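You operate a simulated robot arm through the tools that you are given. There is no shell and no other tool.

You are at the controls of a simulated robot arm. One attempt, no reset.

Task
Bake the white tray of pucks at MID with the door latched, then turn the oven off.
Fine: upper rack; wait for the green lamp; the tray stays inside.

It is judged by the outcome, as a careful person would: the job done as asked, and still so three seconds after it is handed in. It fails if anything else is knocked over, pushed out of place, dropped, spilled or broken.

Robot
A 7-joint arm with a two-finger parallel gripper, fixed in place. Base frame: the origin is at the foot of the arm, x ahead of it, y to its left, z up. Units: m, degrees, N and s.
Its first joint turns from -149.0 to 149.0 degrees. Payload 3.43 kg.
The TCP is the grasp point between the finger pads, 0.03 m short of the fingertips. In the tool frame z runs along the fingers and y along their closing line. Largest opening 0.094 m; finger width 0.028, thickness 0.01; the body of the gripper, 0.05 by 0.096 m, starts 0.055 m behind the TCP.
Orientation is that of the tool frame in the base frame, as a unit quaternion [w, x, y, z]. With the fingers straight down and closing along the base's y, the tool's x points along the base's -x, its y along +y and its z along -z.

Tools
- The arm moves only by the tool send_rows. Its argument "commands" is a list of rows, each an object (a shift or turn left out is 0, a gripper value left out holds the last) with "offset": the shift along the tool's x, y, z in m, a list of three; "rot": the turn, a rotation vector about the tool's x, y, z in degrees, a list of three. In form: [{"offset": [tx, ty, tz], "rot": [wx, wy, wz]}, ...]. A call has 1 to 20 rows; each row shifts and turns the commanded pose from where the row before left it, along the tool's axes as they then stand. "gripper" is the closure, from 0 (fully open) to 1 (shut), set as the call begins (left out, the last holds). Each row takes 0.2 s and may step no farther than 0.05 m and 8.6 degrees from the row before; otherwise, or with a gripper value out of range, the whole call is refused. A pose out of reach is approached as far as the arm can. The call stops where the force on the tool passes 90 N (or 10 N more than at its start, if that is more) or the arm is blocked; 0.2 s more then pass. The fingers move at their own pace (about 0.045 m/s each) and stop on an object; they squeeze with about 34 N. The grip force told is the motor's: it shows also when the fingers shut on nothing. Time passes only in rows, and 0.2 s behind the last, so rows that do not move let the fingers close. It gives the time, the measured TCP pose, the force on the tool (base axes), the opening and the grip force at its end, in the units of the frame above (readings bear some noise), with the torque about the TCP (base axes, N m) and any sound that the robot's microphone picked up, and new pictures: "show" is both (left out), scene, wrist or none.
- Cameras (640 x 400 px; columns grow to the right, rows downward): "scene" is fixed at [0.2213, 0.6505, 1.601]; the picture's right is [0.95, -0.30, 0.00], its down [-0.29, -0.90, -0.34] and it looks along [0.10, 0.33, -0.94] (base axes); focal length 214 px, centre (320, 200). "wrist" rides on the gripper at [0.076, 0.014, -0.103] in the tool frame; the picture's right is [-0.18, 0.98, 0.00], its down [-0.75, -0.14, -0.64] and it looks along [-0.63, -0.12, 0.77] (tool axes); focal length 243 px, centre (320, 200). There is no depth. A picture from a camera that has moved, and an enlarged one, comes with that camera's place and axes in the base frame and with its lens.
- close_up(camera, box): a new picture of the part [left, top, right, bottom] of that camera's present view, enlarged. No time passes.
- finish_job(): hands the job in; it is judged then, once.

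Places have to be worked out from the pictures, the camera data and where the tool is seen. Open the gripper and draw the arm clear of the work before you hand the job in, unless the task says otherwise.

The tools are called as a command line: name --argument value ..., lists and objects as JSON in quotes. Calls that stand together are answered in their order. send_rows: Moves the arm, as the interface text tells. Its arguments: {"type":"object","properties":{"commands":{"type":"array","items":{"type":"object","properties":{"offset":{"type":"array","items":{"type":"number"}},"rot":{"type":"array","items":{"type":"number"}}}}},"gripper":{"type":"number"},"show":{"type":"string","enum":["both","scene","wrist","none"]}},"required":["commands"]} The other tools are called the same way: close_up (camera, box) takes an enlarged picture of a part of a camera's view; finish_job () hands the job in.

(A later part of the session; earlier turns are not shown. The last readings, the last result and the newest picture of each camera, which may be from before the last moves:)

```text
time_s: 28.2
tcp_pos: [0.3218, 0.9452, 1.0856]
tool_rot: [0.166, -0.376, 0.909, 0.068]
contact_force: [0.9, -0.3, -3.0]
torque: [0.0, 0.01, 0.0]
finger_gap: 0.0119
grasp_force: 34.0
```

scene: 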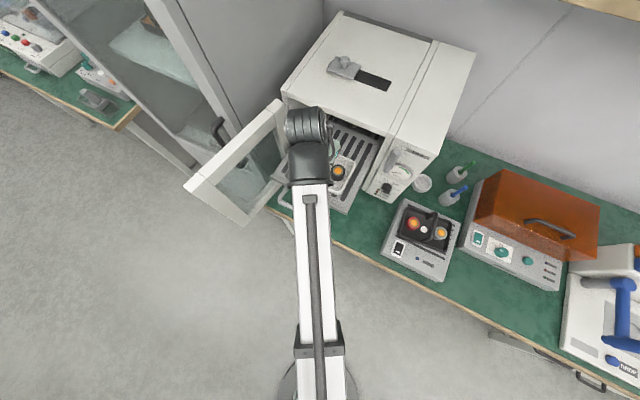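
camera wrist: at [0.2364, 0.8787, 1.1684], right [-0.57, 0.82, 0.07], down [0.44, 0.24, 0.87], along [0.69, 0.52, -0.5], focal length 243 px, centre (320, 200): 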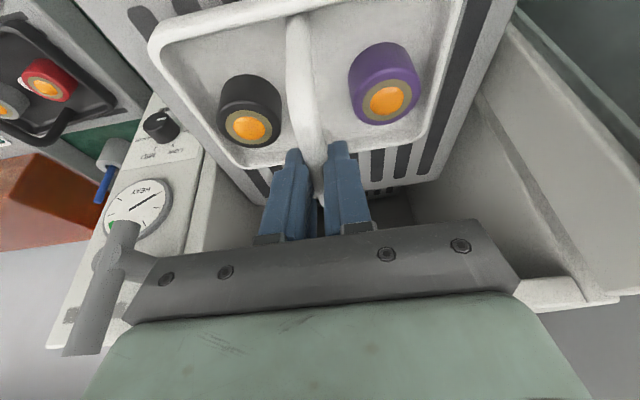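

send_rows --commands '[{"offset": [0.0011, 0, 0.0028]}]' --show "none"

send_rows --commands '[{"offset": [0.0011, 0, 0.0028]}]' --show "none"

send_rows --commands '[{"offset": [0.0011, 0, 0.0028]}]' --show "both"

```text
time_s: 28.6
tcp_pos: [0.3239, 0.9448, 1.0851]
tool_rot: [0.167, -0.377, 0.908, 0.07]
contact_force: [0.0, -0.4, 20.7]
torque: [-0.3, 0.35, 0.0]
finger_gap: 0.012
grasp_force: 33.5
```

```text
time_s: 29.0
tcp_pos: [0.3222, 0.9447, 1.0832]
tool_rot: [0.167, -0.376, 0.909, 0.071]
contact_force: [-2.6, 3.2, 39.8]
torque: [-0.15, 0.19, -0.14]
finger_gap: 0.0123
grasp_force: 34.8
```

```text
time_s: 29.4
tcp_pos: [0.3214, 0.9437, 1.0811]
tool_rot: [0.168, -0.377, 0.908, 0.074]
contact_force: [-5.2, 5.4, 68.6]
torque: [-0.18, 0.34, -0.07]
finger_gap: 0.0124
grasp_force: 34.0
camera wrist: at [0.2351, 0.8771, 1.1513], right [-0.57, 0.82, 0.07], down [0.44, 0.23, 0.87], along [0.69, 0.53, -0.49], focal length 243 px, centre (320, 200)
```

scene: 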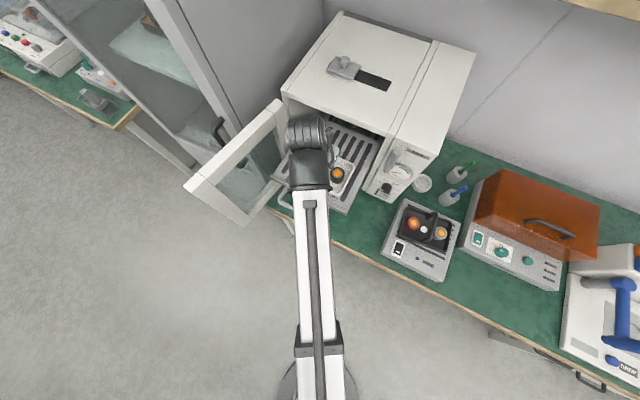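
wrist: 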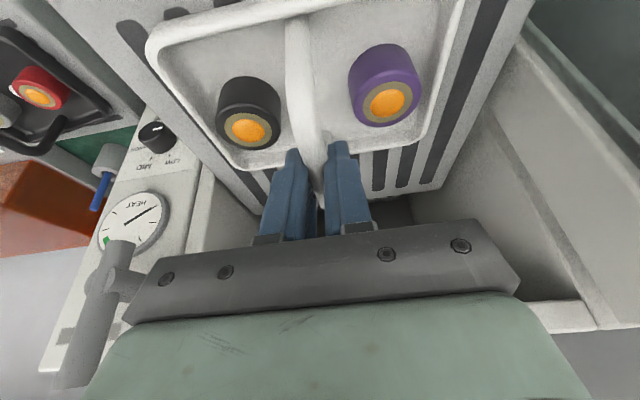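

Contact came at z≈1.085 and I pressed a little past it, to 68 N. I'll ease back up to unload before letting go.

send_rows --commands '[{"offset": [-0.0012, 0, -0.0033]}, {"offset": [-0.0012, 0, -0.0031]}]' --show "none"

```text
time_s: 30.0
tcp_pos: [0.3213, 0.9435, 1.0819]
tool_rot: [0.165, -0.376, 0.909, 0.067]
contact_force: [-5.3, 5.3, 25.7]
torque: [0.52, -0.4, -0.08]
finger_gap: 0.0125
grasp_force: 33.6
```

25 N remains, so I'll come up another 2 mm.

send_rows --commands '[{"offset": [-0.0007, 0, -0.002]}]' --show "none"

```text
time_s: 30.4
tcp_pos: [0.3231, 0.943, 1.0822]
tool_rot: [0.163, -0.377, 0.909, 0.067]
contact_force: [-1.8, 0.2, 1.2]
torque: [0.07, 0.02, 0.02]
finger_gap: 0.0125
grasp_force: 34.3
```

The load is near zero and the rack carries the tray. I'll open the fingers partway.

send_rows --commands '[{"offset": [0, 0, 0]}, {"offset": [0, 0, 0]}, {"offset": [0, 0, 0]}, {"offset": [0, 0, 0]}]' --gripper 0.35 --show "both"

close_up --camera "wrist" --box '[140, 0, 500, 220]'

```text
time_s: 31.4
tcp_pos: [0.3219, 0.9442, 1.084]
tool_rot: [0.165, -0.376, 0.909, 0.068]
contact_force: [-0.1, 0.7, 0.8]
torque: [0.02, 0.02, -0.01]
finger_gap: 0.0611
grasp_force: 0.1
camera wrist: at [0.2359, 0.8781, 1.1549], right [-0.57, 0.82, 0.07], down [0.44, 0.24, 0.87], along [0.69, 0.52, -0.5], focal length 243 px, centre (320, 200)
```

scene: 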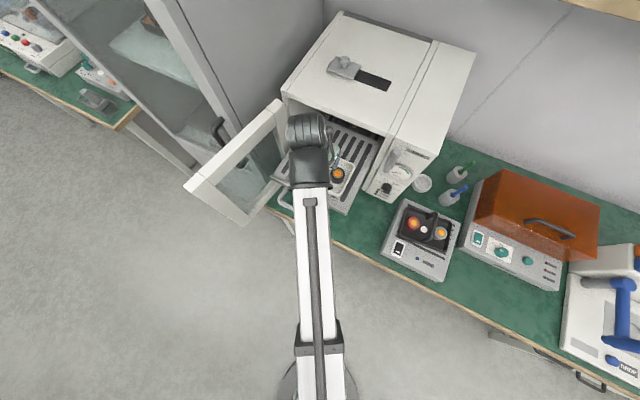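
wrist: 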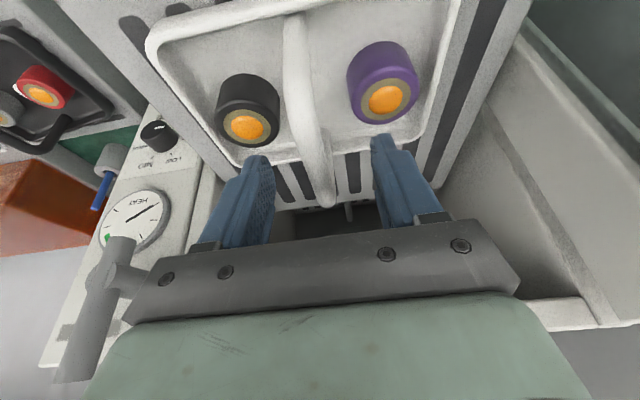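

```text
1.78 times, centred on (320, 110) of wrist
camera zoom: at [0.2359, 0.8781, 1.1549], right [-0.57, 0.82, 0.07], down [0.44, 0.24, 0.87], along [0.69, 0.52, -0.5], focal length 431 px, centre (320, 360)
```

zoom: 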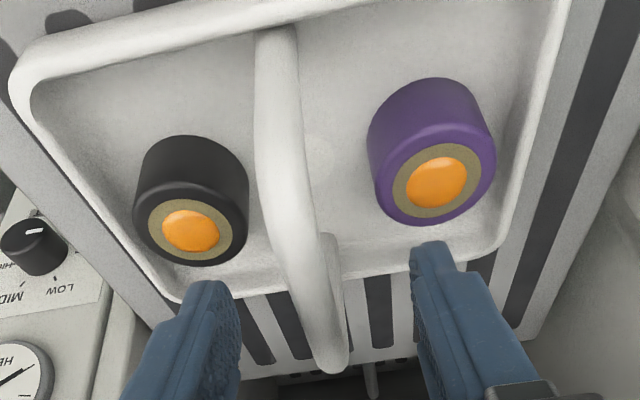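

The tray rests on the upper rack with both pucks upright. I'll lift the open fingers clear of the handle and back away toward the base.

send_rows --commands '[{"offset": [-0.0053, 0, -0.014]}, {"offset": [-0.0088, 0, -0.0234]}, {"offset": [-0.0088, 0, -0.0234]}, {"offset": [-0.0088, 0, -0.0234]}, {"offset": [-0.0088, 0, -0.0234]}, {"offset": [0.0374, 0, -0.0141]}, {"offset": [0.0374, 0, -0.0141]}, {"offset": [0.0374, 0, -0.0141]}, {"offset": [0.0374, 0, -0.0141]}, {"offset": [0.0374, 0, -0.0141]}, {"offset": [0.0374, 0, -0.0141]}, {"offset": [0.0374, 0, -0.0141]}]' --show "both"

close_up --camera "scene" --box '[260, 90, 420, 230]'

```text
time_s: 34.0
tcp_pos: [0.1253, 0.7466, 1.1993]
tool_rot: [0.166, -0.376, 0.909, 0.069]
contact_force: [0.0, -0.3, -0.2]
torque: [0.01, 0.01, 0.03]
finger_gap: 0.0612
grasp_force: 0.0
camera wrist: at [0.0384, 0.6802, 1.2692], right [-0.57, 0.82, 0.06], down [0.44, 0.24, 0.87], along [0.69, 0.52, -0.5], focal length 243 px, centre (320, 200)
```

scene: 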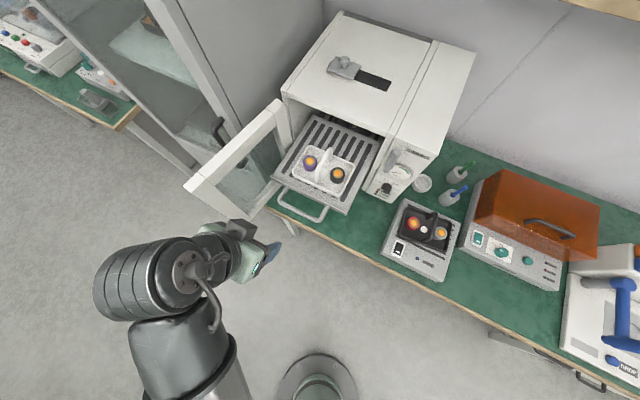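
wrist: 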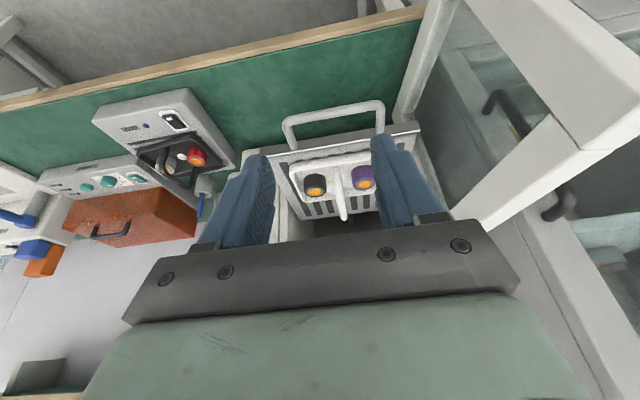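

```text
2.86 times, centred on (340, 160) of scene
camera zoom: at [0.2213, 0.6505, 1.601], right [0.95, -0.3, 0.0], down [-0.29, -0.9, -0.34], along [0.1, 0.33, -0.94], focal length 613 px, centre (263, 314)
```

zoom: 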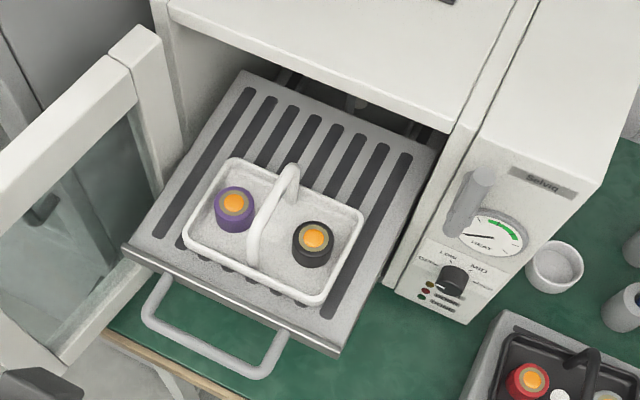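

The tray sits centred on the rack with both pucks upright, and the rack handle triangulates to n≈0.75, z≈0.988. I'll close the fingers, tilt them nearly level, and line up on the handle's middle.

send_rows --commands '[{"rot": [0, -8.2, 0]}, {"rot": [0, -8.2, 0]}, {"rot": [0, -8.2, 0]}, {"rot": [0, -8.2, 0]}, {"rot": [0, -8.2, 0]}, {"rot": [0, -8.2, 0]}, {"offset": [0.0343, 0, 0.022]}, {"offset": [0.0343, 0, 0.022]}, {"offset": [0.0343, 0, 0.022]}, {"offset": [0.0343, 0, 0.022]}, {"offset": [0.0343, 0, 0.022]}]' --gripper 1.0 --show "both"

close_up --camera "scene" --box '[210, 120, 390, 260]'

```text
time_s: 36.4
tcp_pos: [0.154, 0.7785, 0.9997]
tool_rot: [0.529, -0.314, 0.758, 0.219]
contact_force: [0.4, 0.7, -0.1]
torque: [-0.04, 0.02, 0.02]
finger_gap: 0.0
grasp_force: 33.3
camera wrist: at [0.0581, 0.7016, 0.964], right [-0.65, 0.74, 0.17], down [-0.14, -0.34, 0.93], along [0.75, 0.58, 0.33], focal length 243 px, centre (320, 200)
```

scene: 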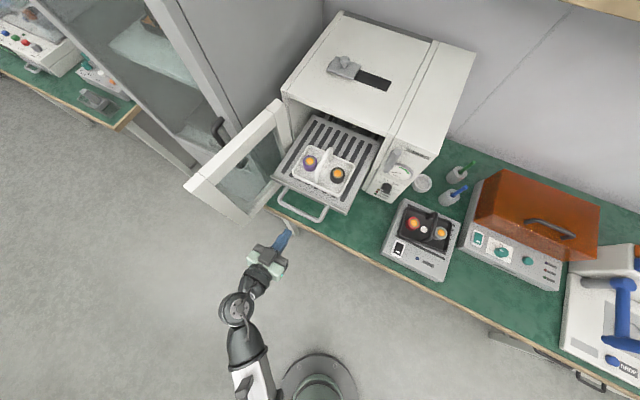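
wrist: 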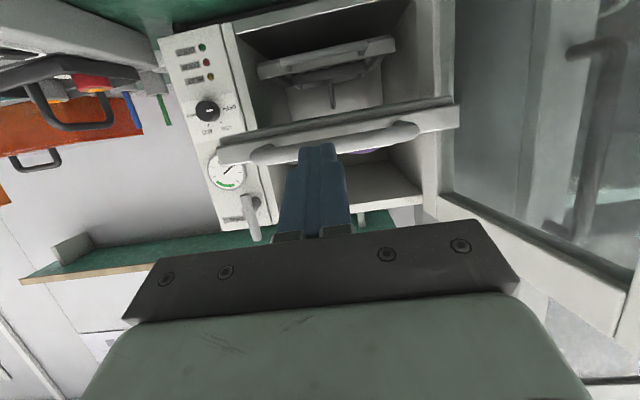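

```text
2.86 times, centred on (300, 190) of scene
camera zoom: at [0.2213, 0.6505, 1.601], right [0.95, -0.3, 0.0], down [-0.29, -0.9, -0.34], along [0.1, 0.33, -0.94], focal length 613 px, centre (377, 229)
```

zoom: 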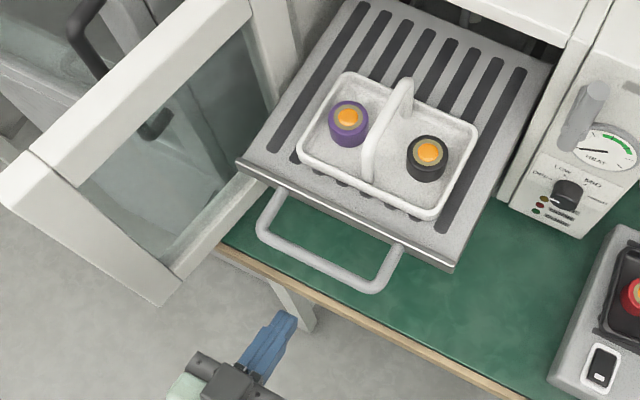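

The fingertips line up with the handle bar. Before pushing, I'll check the cavity for anything that could block the rack.

close_up --camera "wrist" --box '[220, 20, 470, 190]'

close_up --camera "scene" --box '[320, 100, 400, 160]'

```text
2.35 times, centred on (345, 105) of wrist
camera zoom: at [0.0581, 0.7016, 0.964], right [-0.65, 0.74, 0.17], down [-0.14, -0.34, 0.93], along [0.75, 0.58, 0.33], focal length 571 px, centre (261, 424)
```

zoom: 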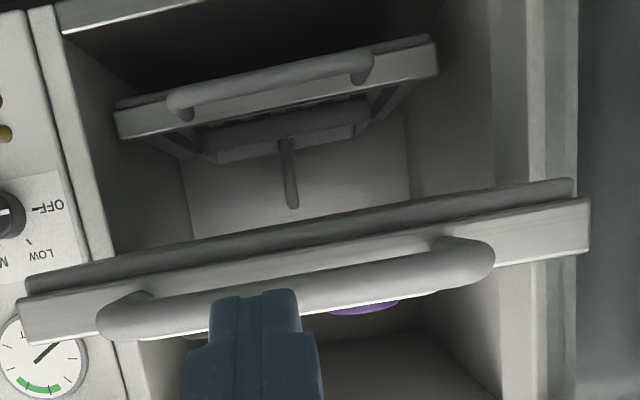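

```text
6.67 times, centred on (360, 130) of scene
camera zoom: at [0.2213, 0.6505, 1.601], right [0.95, -0.3, 0.0], down [-0.29, -0.9, -0.34], along [0.1, 0.33, -0.94], focal length 1430 px, centre (53, 667)
```

zoom: 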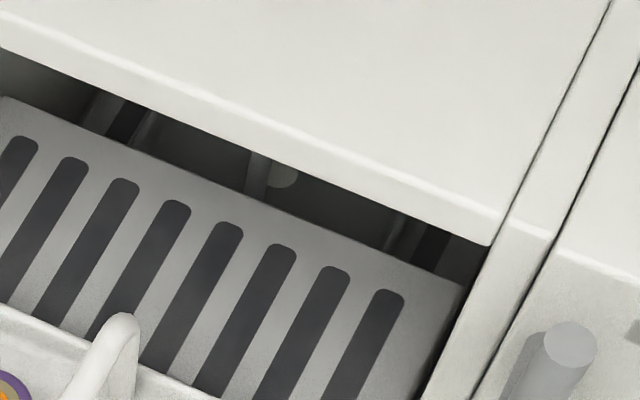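

The lower rack holds another tray whose handle tops out near z≈0.955, below the upper rack's underside at ≈0.977, so the rack should slide in over it. I'll advance to touch the handle and begin pushing gently.

send_rows --commands '[{"offset": [-0.0069, 0, 0.0188]}, {"offset": [-0.0069, 0, 0.0188]}, {"offset": [-0.0069, 0, 0.0188]}, {"offset": [-0.00345, 0, 0.0094]}, {"offset": [-0.00345, 0, 0.0094]}]' --show "both"

close_up --camera "scene" --box '[230, 110, 410, 250]'

```text
time_s: 37.6
tcp_pos: [0.2137, 0.8346, 1.0018]
tool_rot: [0.529, -0.314, 0.758, 0.219]
contact_force: [0.8, -0.6, -0.6]
torque: [0.02, 0.01, -0.01]
finger_gap: 0.0
grasp_force: 32.9
camera wrist: at [0.1151, 0.7578, 0.9654], right [-0.65, 0.74, 0.17], down [-0.14, -0.34, 0.93], along [0.75, 0.58, 0.33], focal length 243 px, centre (320, 200)
```

scene: 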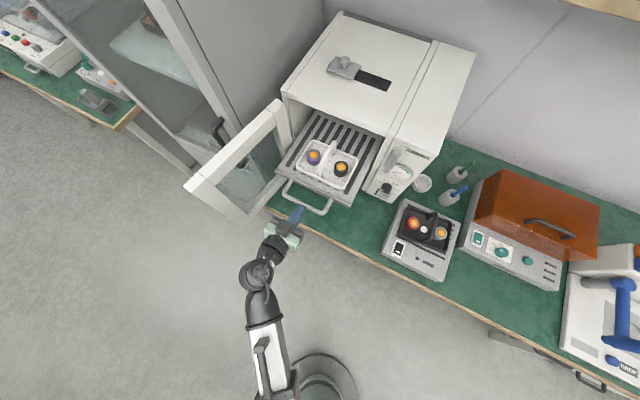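
wrist: 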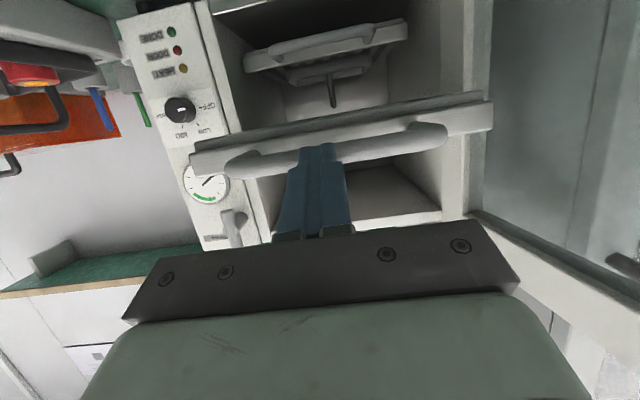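

```text
2.86 times, centred on (320, 180) of scene
camera zoom: at [0.2213, 0.6505, 1.601], right [0.95, -0.3, 0.0], down [-0.29, -0.9, -0.34], along [0.1, 0.33, -0.94], focal length 613 px, centre (320, 257)
```

zoom: 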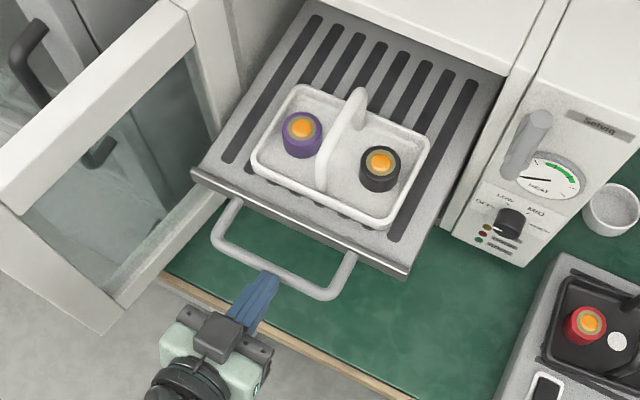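

The rack is sliding with almost no resistance and the tray rides along. I'll keep pushing slowly.

send_rows --commands '[{"offset": [-0.0052, 0, 0.0141]}, {"offset": [-0.0052, 0, 0.0141]}, {"offset": [-0.0052, 0, 0.0141]}, {"offset": [-0.0052, 0, 0.0141]}, {"offset": [-0.0052, 0, 0.0141]}, {"offset": [-0.0052, 0, 0.0141]}]' --show "both"

close_up --camera "scene" --box '[250, 90, 430, 230]'

close_up --camera "wrist" --box '[160, 0, 520, 220]'

```text
time_s: 39.0
tcp_pos: [0.2772, 0.8988, 1.0006]
tool_rot: [0.529, -0.313, 0.758, 0.219]
contact_force: [-0.1, 0.1, -0.2]
torque: [0.01, -0.03, -0.01]
finger_gap: 0.0002
grasp_force: 33.3
camera wrist: at [0.1793, 0.8217, 0.9653], right [-0.65, 0.74, 0.17], down [-0.14, -0.34, 0.93], along [0.75, 0.58, 0.33], focal length 243 px, centre (320, 200)
```

scene: 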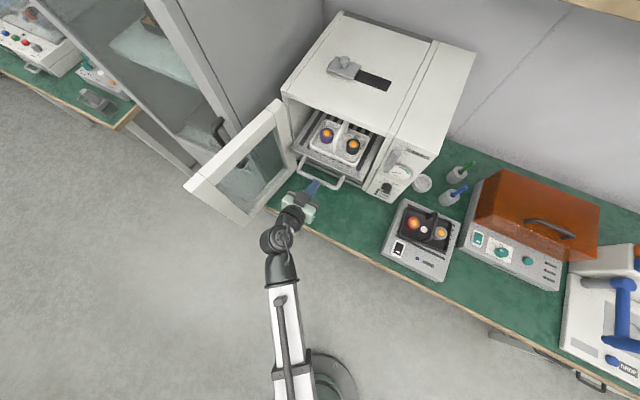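
wrist: 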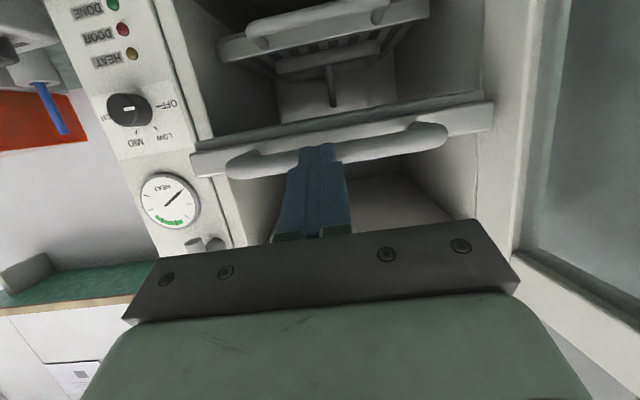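

```text
2.86 times, centred on (340, 160) of scene
camera zoom: at [0.2213, 0.6505, 1.601], right [0.95, -0.3, 0.0], down [-0.29, -0.9, -0.34], along [0.1, 0.33, -0.94], focal length 613 px, centre (263, 314)
```

zoom: 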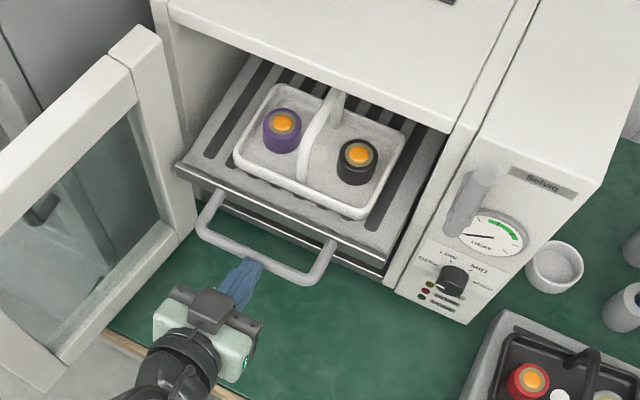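

```text
1.78 times, centred on (340, 110) of wrist
camera zoom: at [0.1793, 0.8217, 0.9653], right [-0.65, 0.74, 0.17], down [-0.14, -0.34, 0.93], along [0.75, 0.58, 0.33], focal length 431 px, centre (284, 360)
```

zoom: 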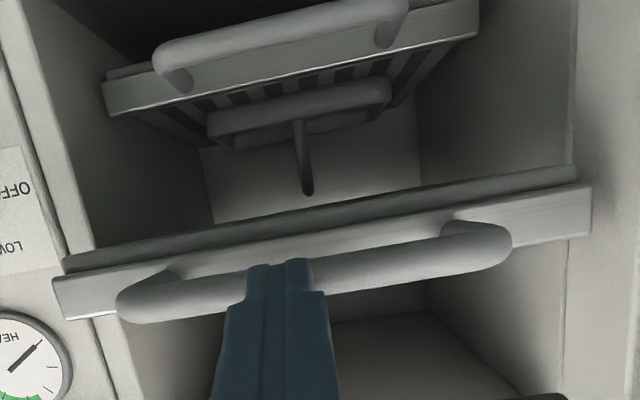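

The tray is entering the oven freely and everything is still in place. I'll continue pushing and watch for the stop.

send_rows --commands '[{"offset": [-0.0052, 0, 0.0141]}, {"offset": [-0.0052, 0, 0.0141]}, {"offset": [-0.0052, 0, 0.0141]}, {"offset": [-0.0052, 0, 0.0141]}, {"offset": [-0.0035, 0, 0.0094]}]' --show "both"

close_up --camera "scene" --box '[250, 90, 430, 230]'

close_up --camera "wrist" --box '[160, 0, 520, 220]'

```text
time_s: 40.2
tcp_pos: [0.3256, 0.949, 1.0014]
tool_rot: [0.528, -0.314, 0.758, 0.219]
contact_force: [0.6, -0.1, -0.3]
torque: [0.0, -0.01, 0.01]
finger_gap: 0.0003
grasp_force: 32.8
camera wrist: at [0.2284, 0.8712, 0.9654], right [-0.65, 0.74, 0.17], down [-0.14, -0.34, 0.93], along [0.75, 0.58, 0.33], focal length 243 px, centre (320, 200)
```

scene: 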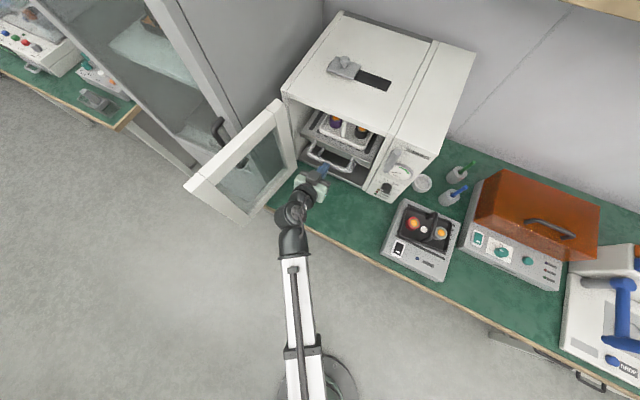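
wrist: 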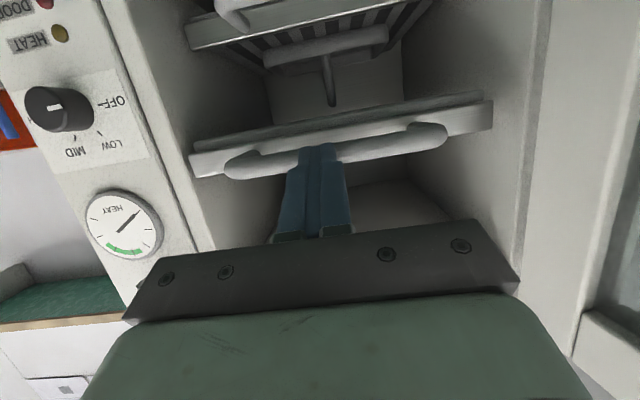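

```text
2.86 times, centred on (340, 160) of scene
camera zoom: at [0.2213, 0.6505, 1.601], right [0.95, -0.3, 0.0], down [-0.29, -0.9, -0.34], along [0.1, 0.33, -0.94], focal length 613 px, centre (263, 314)
```

zoom: 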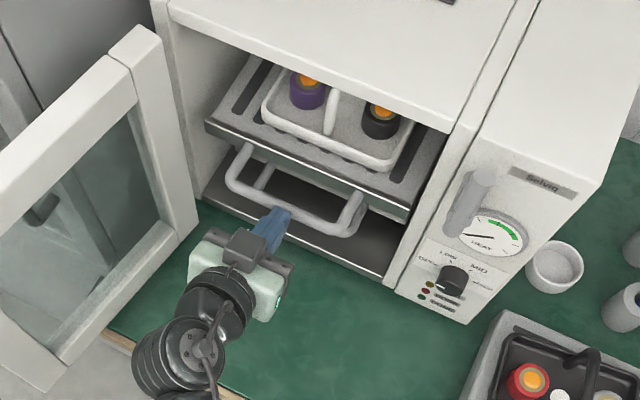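

```text
1.78 times, centred on (340, 110) of wrist
camera zoom: at [0.2284, 0.8712, 0.9654], right [-0.65, 0.74, 0.17], down [-0.14, -0.34, 0.93], along [0.75, 0.58, 0.33], focal length 431 px, centre (284, 360)
```

zoom: 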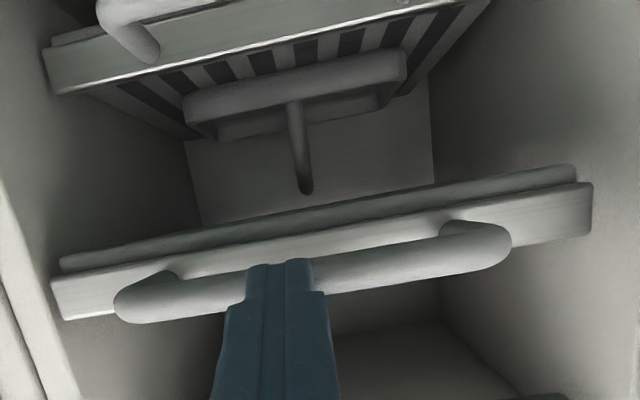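

No stop reached yet; the handle is about at the oven's front plane. I'll push on in smaller steps.

send_rows --commands '[{"offset": [-0.0035, 0, 0.0094]}, {"offset": [-0.0035, 0, 0.0094]}, {"offset": [-0.0035, 0, 0.0094]}]' --show "both"

close_up --camera "scene" --box '[250, 90, 430, 230]'

close_up --camera "wrist" --box '[160, 0, 520, 220]'

```text
time_s: 41.0
tcp_pos: [0.3486, 0.9687, 1.0008]
tool_rot: [0.529, -0.314, 0.757, 0.219]
contact_force: [-0.1, 1.4, 0.6]
torque: [-0.01, 0.04, 0.04]
finger_gap: 0.0
grasp_force: 32.8
camera wrist: at [0.25, 0.8927, 0.9661], right [-0.65, 0.74, 0.17], down [-0.14, -0.34, 0.93], along [0.75, 0.58, 0.33], focal length 243 px, centre (320, 200)
```

scene: 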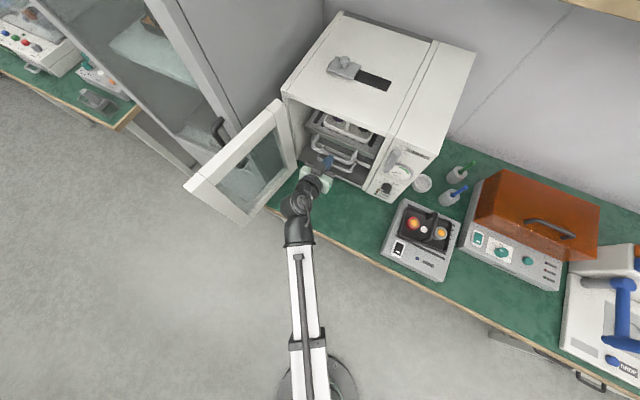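
wrist: 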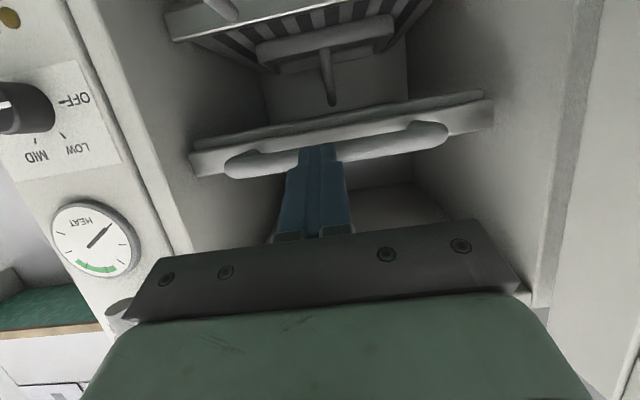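

```text
2.86 times, centred on (340, 160) of scene
camera zoom: at [0.2213, 0.6505, 1.601], right [0.95, -0.3, 0.0], down [-0.29, -0.9, -0.34], along [0.1, 0.33, -0.94], focal length 613 px, centre (263, 314)
```

zoom: 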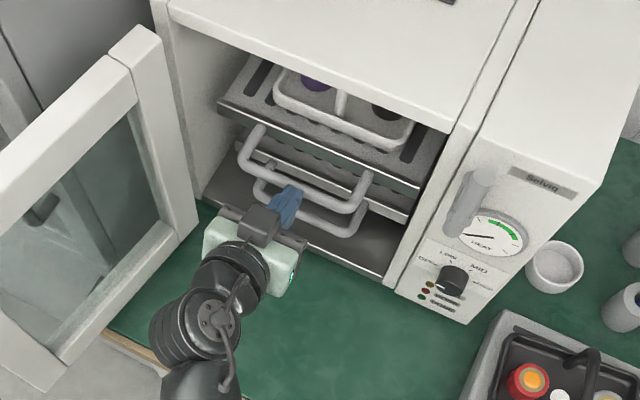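

```text
1.78 times, centred on (340, 110) of wrist
camera zoom: at [0.25, 0.8927, 0.9661], right [-0.65, 0.74, 0.17], down [-0.14, -0.34, 0.93], along [0.75, 0.58, 0.33], focal length 431 px, centre (284, 360)
```

zoom: 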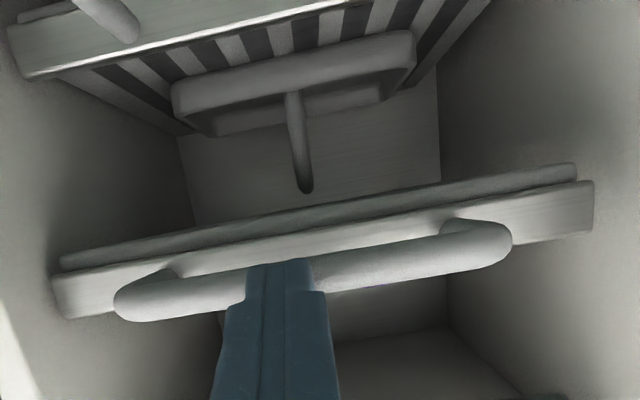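

The lower rack's handle sits at n≈0.985 and the upper is now at 0.961, so about 2.5 cm remains. I'll push in small steps and check the force each time.

send_rows --commands '[{"offset": [-0.0035, 0, 0.0094]}]' --show "none"

send_rows --commands '[{"offset": [-0.0028, 0, 0.0075]}]' --show "both"

close_up --camera "scene" --box '[250, 90, 430, 230]'

```text
time_s: 41.4
tcp_pos: [0.3552, 0.9757, 1.0021]
tool_rot: [0.529, -0.313, 0.758, 0.219]
contact_force: [-0.1, -0.2, -1.0]
torque: [-0.01, 0.03, -0.01]
finger_gap: 0.0
grasp_force: 33.1
```

```text
time_s: 41.8
tcp_pos: [0.3594, 0.9825, 1.0018]
tool_rot: [0.528, -0.314, 0.758, 0.219]
contact_force: [-1.2, 0.3, 1.1]
torque: [0.02, -0.01, -0.02]
finger_gap: 0.0002
grasp_force: 33.5
camera wrist: at [0.2624, 0.9052, 0.9664], right [-0.65, 0.74, 0.17], down [-0.14, -0.34, 0.93], along [0.75, 0.58, 0.33], focal length 243 px, centre (320, 200)
```

scene: 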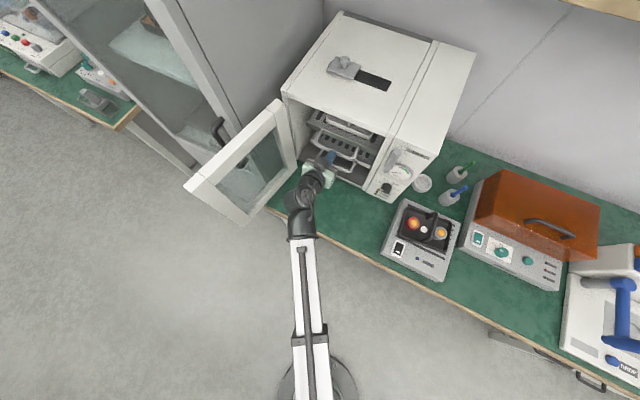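
wrist: 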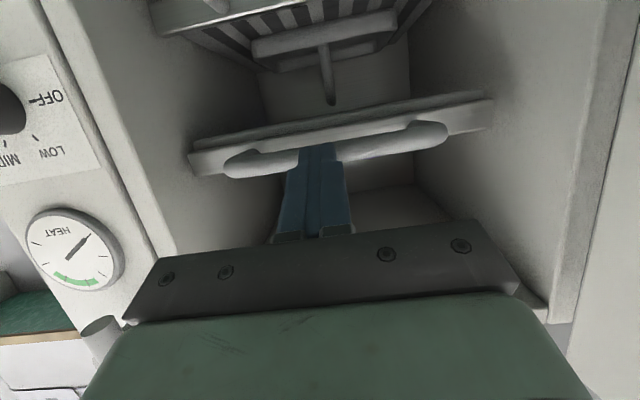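

```text
2.86 times, centred on (340, 160) of scene
camera zoom: at [0.2213, 0.6505, 1.601], right [0.95, -0.3, 0.0], down [-0.29, -0.9, -0.34], along [0.1, 0.33, -0.94], focal length 613 px, centre (263, 314)
```

zoom: 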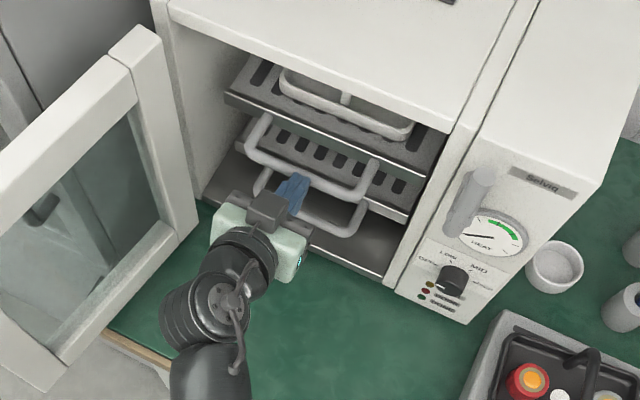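

Still free. I'll push the last centimetres one step at a time.

send_rows --commands '[{"offset": [-0.0028, 0, 0.0075]}]' --show "none"

send_rows --commands '[{"offset": [-0.0021, 0, 0.0056]}]' --show "none"

send_rows --commands '[{"offset": [-0.0021, 0, 0.0056]}]' --show "both"

close_up --camera "scene" --box '[250, 90, 430, 230]'

```text
time_s: 42.2
tcp_pos: [0.3656, 0.9874, 1.0021]
tool_rot: [0.529, -0.314, 0.757, 0.22]
contact_force: [0.1, 0.6, 0.7]
torque: [-0.01, -0.05, -0.01]
finger_gap: 0.0
grasp_force: 32.3
```

```text
time_s: 42.6
tcp_pos: [0.3697, 0.992, 1.0013]
tool_rot: [0.529, -0.314, 0.758, 0.219]
contact_force: [-1.2, -0.6, -0.4]
torque: [0.03, 0.04, -0.03]
finger_gap: 0.0
grasp_force: 33.3
```

```text
time_s: 43.0
tcp_pos: [0.3728, 0.9945, 1.0011]
tool_rot: [0.528, -0.314, 0.758, 0.219]
contact_force: [-11.9, -11.8, -0.8]
torque: [-0.15, 0.11, 0.02]
finger_gap: 0.0
grasp_force: 33.1
camera wrist: at [0.2754, 0.9176, 0.9661], right [-0.65, 0.74, 0.17], down [-0.14, -0.34, 0.93], along [0.75, 0.58, 0.33], focal length 243 px, centre (320, 200)
```

scene: 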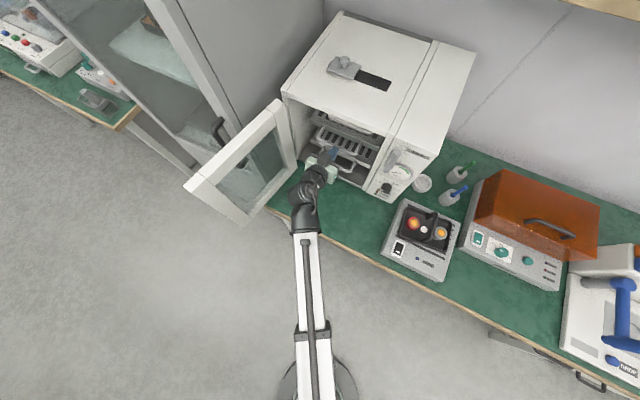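
wrist: 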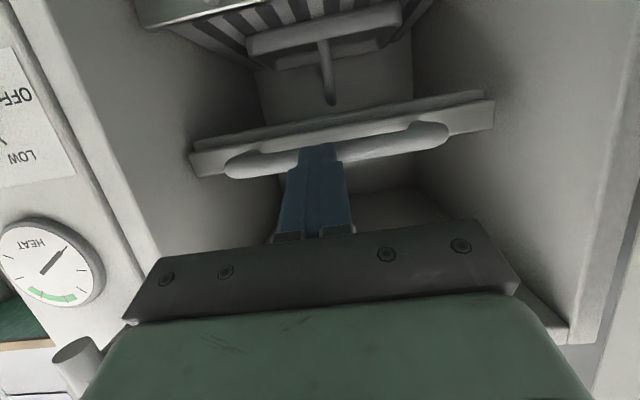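

```text
2.86 times, centred on (340, 160) of scene
camera zoom: at [0.2213, 0.6505, 1.601], right [0.95, -0.3, 0.0], down [-0.29, -0.9, -0.34], along [0.1, 0.33, -0.94], focal length 613 px, centre (263, 314)
```

zoom: 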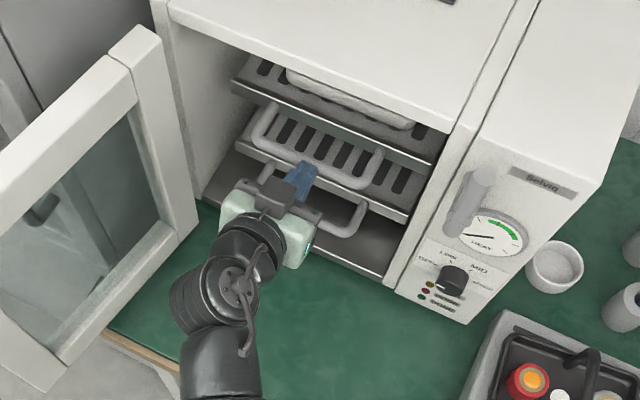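

The end stop is felt: 17 N against the push at TCP n≈0.967, so the rack is fully in. I'll back straight out and look at the door and interior.

send_rows --commands '[{"offset": [0.0069, 0, -0.0188]}, {"offset": [0.0138, 0, -0.0375]}, {"offset": [0.0138, 0, -0.0375]}, {"offset": [0.0138, 0, -0.0375]}, {"offset": [0.0138, 0, -0.0375]}, {"offset": [0.0138, 0, -0.0375]}, {"offset": [0.0138, 0, -0.0375]}, {"offset": [0.0138, 0, -0.0375]}, {"offset": [0.0138, 0, -0.0375]}, {"rot": [0, 8, 0]}, {"rot": [0, 8, 0]}]' --show "both"

close_up --camera "scene" --box '[250, 90, 430, 230]'

close_up --camera "scene" --box '[160, 80, 320, 240]'

```text
time_s: 45.4
tcp_pos: [0.1336, 0.7562, 1.0014]
tool_rot: [0.417, -0.342, 0.824, 0.173]
contact_force: [-0.3, 0.2, 0.9]
torque: [-0.01, 0.0, -0.02]
finger_gap: 0.0001
grasp_force: 33.5
camera wrist: at [0.0327, 0.6753, 1.0014], right [-0.62, 0.77, 0.15], down [0.05, -0.15, 0.99], along [0.78, 0.62, 0.05], focal length 243 px, centre (320, 200)
```

scene: 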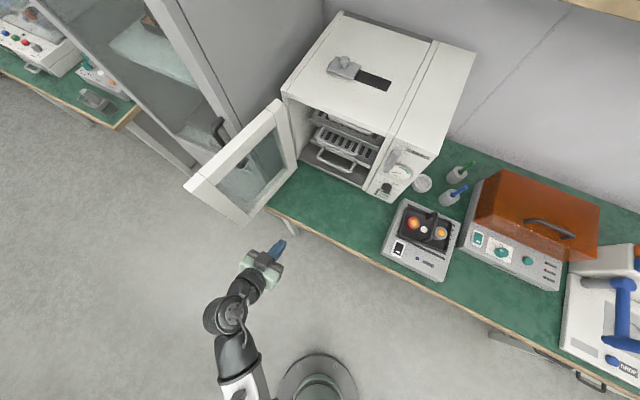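
wrist: 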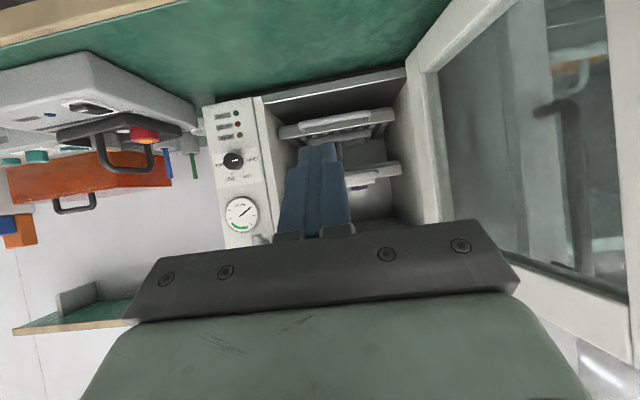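

```text
2.86 times, centred on (340, 160) of scene
camera zoom: at [0.2213, 0.6505, 1.601], right [0.95, -0.3, 0.0], down [-0.29, -0.9, -0.34], along [0.1, 0.33, -0.94], focal length 613 px, centre (263, 314)
```

zoom: 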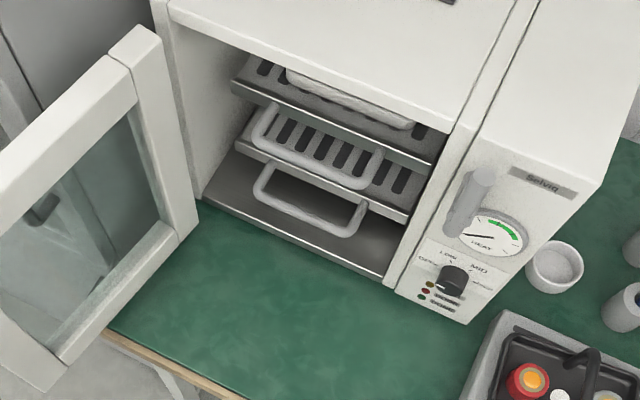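

```text
2.50 times, centred on (240, 160) of scene
camera zoom: at [0.2213, 0.6505, 1.601], right [0.95, -0.3, 0.0], down [-0.29, -0.9, -0.34], along [0.1, 0.33, -0.94], focal length 536 px, centre (520, 300)
```

zoom: 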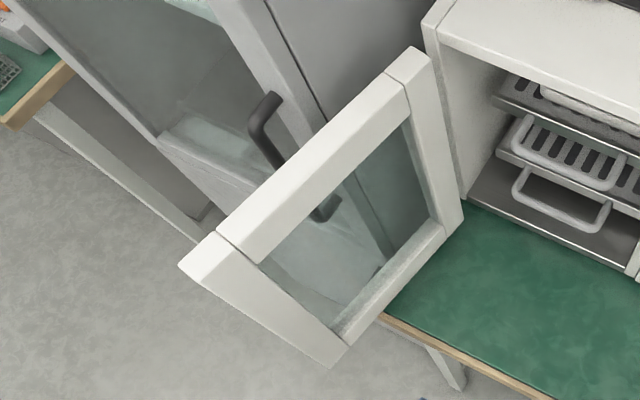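

The rack matches the lower rack's depth. I'll study the open door's edges before going around its outer side.

close_up --camera "wrist" --box '[380, 0, 640, 400]'

close_up --camera "scene" --box '[180, 160, 270, 230]'

close_up --camera "scene" --box '[230, 80, 320, 150]'

```text
1.00 times, centred on (510, 200) of wrist (not enlarged: the box is as wide or as high as the picture)
camera zoom: at [0.0327, 0.6753, 1.0014], right [-0.62, 0.77, 0.15], down [0.05, -0.15, 0.99], along [0.78, 0.62, 0.05], focal length 243 px, centre (130, 200)
```

zoom: 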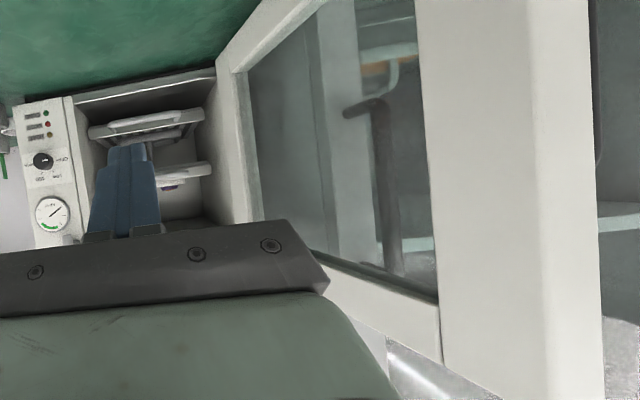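

```text
5.71 times, centred on (225, 195) of scene
camera zoom: at [0.2213, 0.6505, 1.601], right [0.95, -0.3, 0.0], down [-0.29, -0.9, -0.34], along [0.1, 0.33, -0.94], focal length 1226 px, centre (863, 229)
```

zoom: 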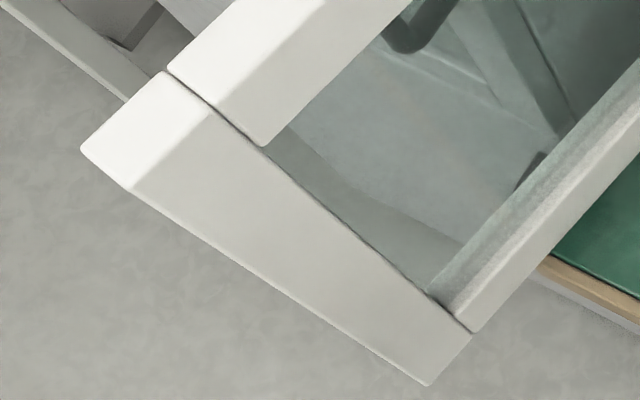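

```text
5.71 times, centred on (275, 115) of scene
camera zoom: at [0.2213, 0.6505, 1.601], right [0.95, -0.3, 0.0], down [-0.29, -0.9, -0.34], along [0.1, 0.33, -0.94], focal length 1226 px, centre (577, 686)
```

zoom: 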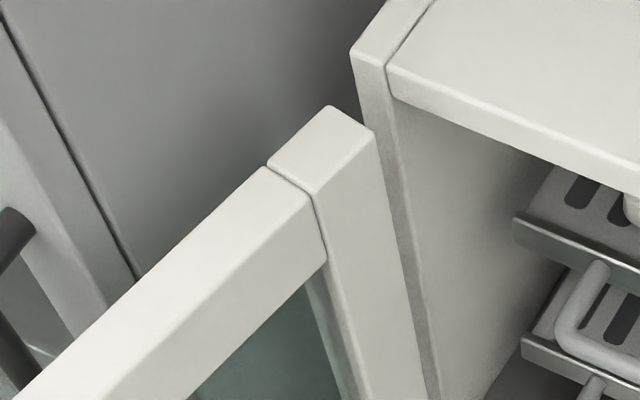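

The door pivots about its outer hinge corner near e −0.614, n 0.965. It stands about 100° open, with its free edge near e −0.67, n 0.647. I'll bring the closed fingers level and go around the free end to its outer side.

send_rows --commands '[{"offset": [0.02, 0, -0.0274]}, {"offset": [0.02, 0, -0.0274]}, {"rot": [0, -6.55, 0]}, {"rot": [0, -6.55, 0]}, {"rot": [0, -6.55, 0]}, {"rot": [0, -6.55, 0]}, {"offset": [0, 0.0407, 0]}, {"offset": [0, 0.0407, 0]}, {"offset": [0, 0.0407, 0]}, {"offset": [0, 0.0407, 0]}, {"offset": [0, 0.0407, 0]}, {"offset": [0, 0.0407, 0]}, {"offset": [0, 0.0407, 0]}]' --show "both"

close_up --camera "scene" --box '[120, 130, 280, 250]'

```text
time_s: 48.2
tcp_pos: [-0.1152, 0.9089, 1.0013]
tool_rot: [0.593, -0.293, 0.708, 0.247]
contact_force: [0.3, -0.5, 0.3]
torque: [-0.02, 0.0, 0.05]
finger_gap: 0.0001
grasp_force: 32.4
camera wrist: at [-0.2076, 0.8388, 0.9444], right [-0.67, 0.72, 0.18], down [-0.25, -0.45, 0.85], along [0.7, 0.53, 0.49], focal length 243 px, centre (320, 200)
```

scene: 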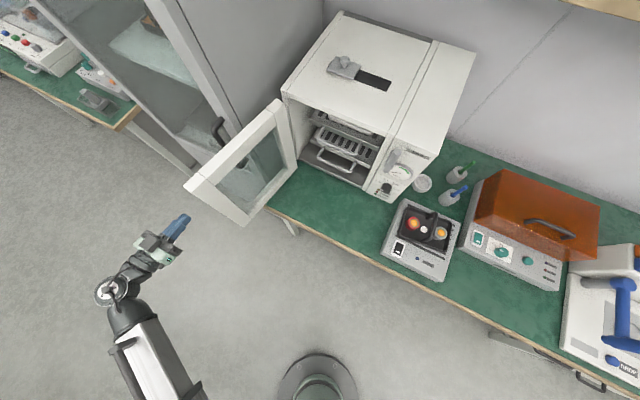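
wrist: 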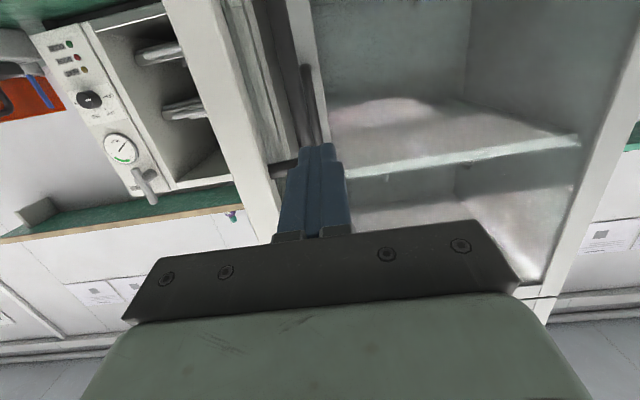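

```text
3.33 times, centred on (200, 190) of scene
camera zoom: at [0.2213, 0.6505, 1.601], right [0.95, -0.3, 0.0], down [-0.29, -0.9, -0.34], along [0.1, 0.33, -0.94], focal length 715 px, centre (720, 233)
```

zoom: 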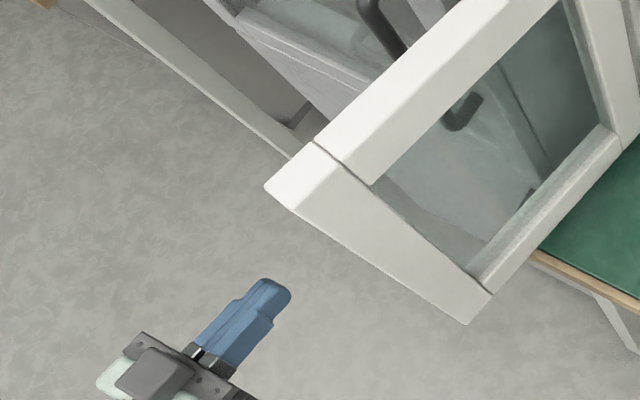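

The fingers are now left of the door's free edge. I'll advance 9 cm so the tip overlaps the outer face of the stile.

send_rows --commands '[{"offset": [-0.0052, 0, 0.0296]}, {"offset": [-0.0052, 0, 0.0296]}, {"offset": [-0.0052, 0, 0.0296]}]' --show "both"

close_up --camera "scene" --box '[140, 120, 300, 240]'

```text
time_s: 49.0
tcp_pos: [-0.0507, 0.9725, 1.0021]
tool_rot: [0.594, -0.293, 0.708, 0.246]
contact_force: [-0.1, -0.1, 0.4]
torque: [0.0, 0.04, -0.02]
finger_gap: 0.0
grasp_force: 33.0
camera wrist: at [-0.1428, 0.9017, 0.9456], right [-0.67, 0.72, 0.18], down [-0.25, -0.45, 0.85], along [0.69, 0.53, 0.49], focal length 243 px, centre (320, 200)
```

scene: 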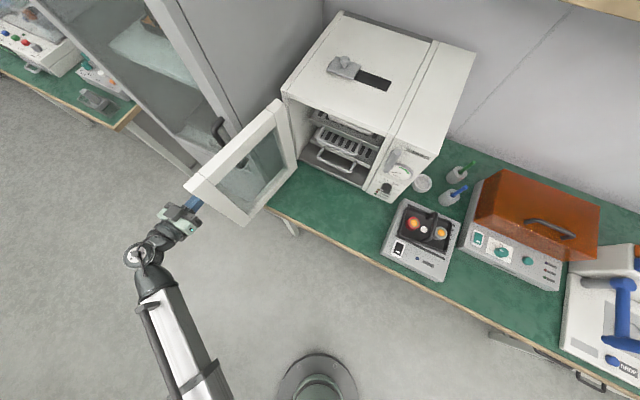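
wrist: 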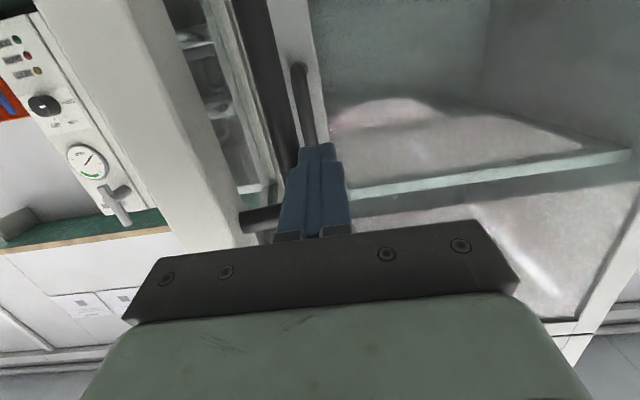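

```text
3.33 times, centred on (220, 180) of scene
camera zoom: at [0.2213, 0.6505, 1.601], right [0.95, -0.3, 0.0], down [-0.29, -0.9, -0.34], along [0.1, 0.33, -0.94], focal length 715 px, centre (653, 267)
```

zoom: 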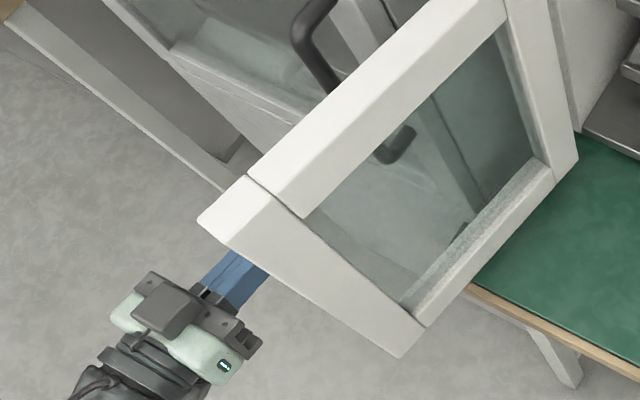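

The finger overlaps the outer face of the free stile, with about 4 cm of gap. I'll sweep right along the door's arc, first to roughly 70° open.

send_rows --commands '[{"offset": [0, -0.0245, 0]}, {"offset": [0, -0.0245, 0]}, {"offset": [0, -0.0245, 0]}, {"offset": [0.0003, -0.026, -0.002]}, {"offset": [0.0003, -0.0255, -0.0015]}, {"offset": [0.0003, -0.0255, -0.0015]}, {"offset": [-0.0012, -0.025, 0.0066]}, {"offset": [-0.0012, -0.025, 0.0066]}]' --show "both"

close_up --camera "scene" --box '[180, 90, 360, 230]'

```text
time_s: 50.8
tcp_pos: [0.0972, 0.8374, 1.0024]
tool_rot: [0.593, -0.294, 0.708, 0.246]
contact_force: [0.0, 0.7, -0.5]
torque: [0.02, -0.02, 0.04]
finger_gap: 0.0
grasp_force: 32.8
camera wrist: at [0.005, 0.7653, 0.945], right [-0.67, 0.72, 0.18], down [-0.25, -0.45, 0.85], along [0.69, 0.53, 0.49], focal length 243 px, centre (320, 200)
```

scene: 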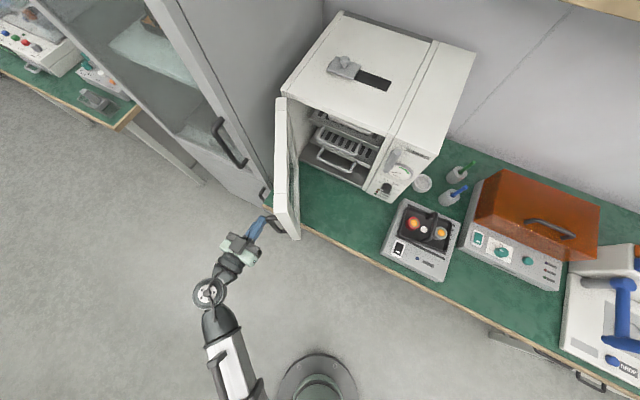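
wrist: 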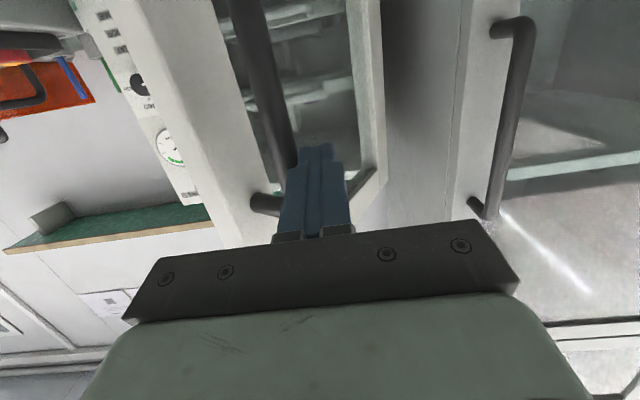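

```text
2.86 times, centred on (270, 160) of scene
camera zoom: at [0.2213, 0.6505, 1.601], right [0.95, -0.3, 0.0], down [-0.29, -0.9, -0.34], along [0.1, 0.33, -0.94], focal length 613 px, centre (463, 314)
```

zoom: 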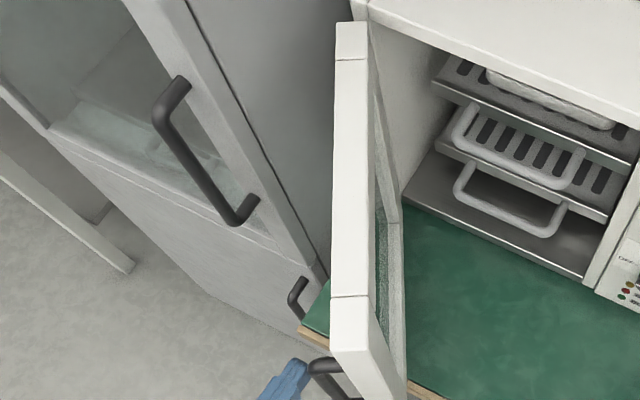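

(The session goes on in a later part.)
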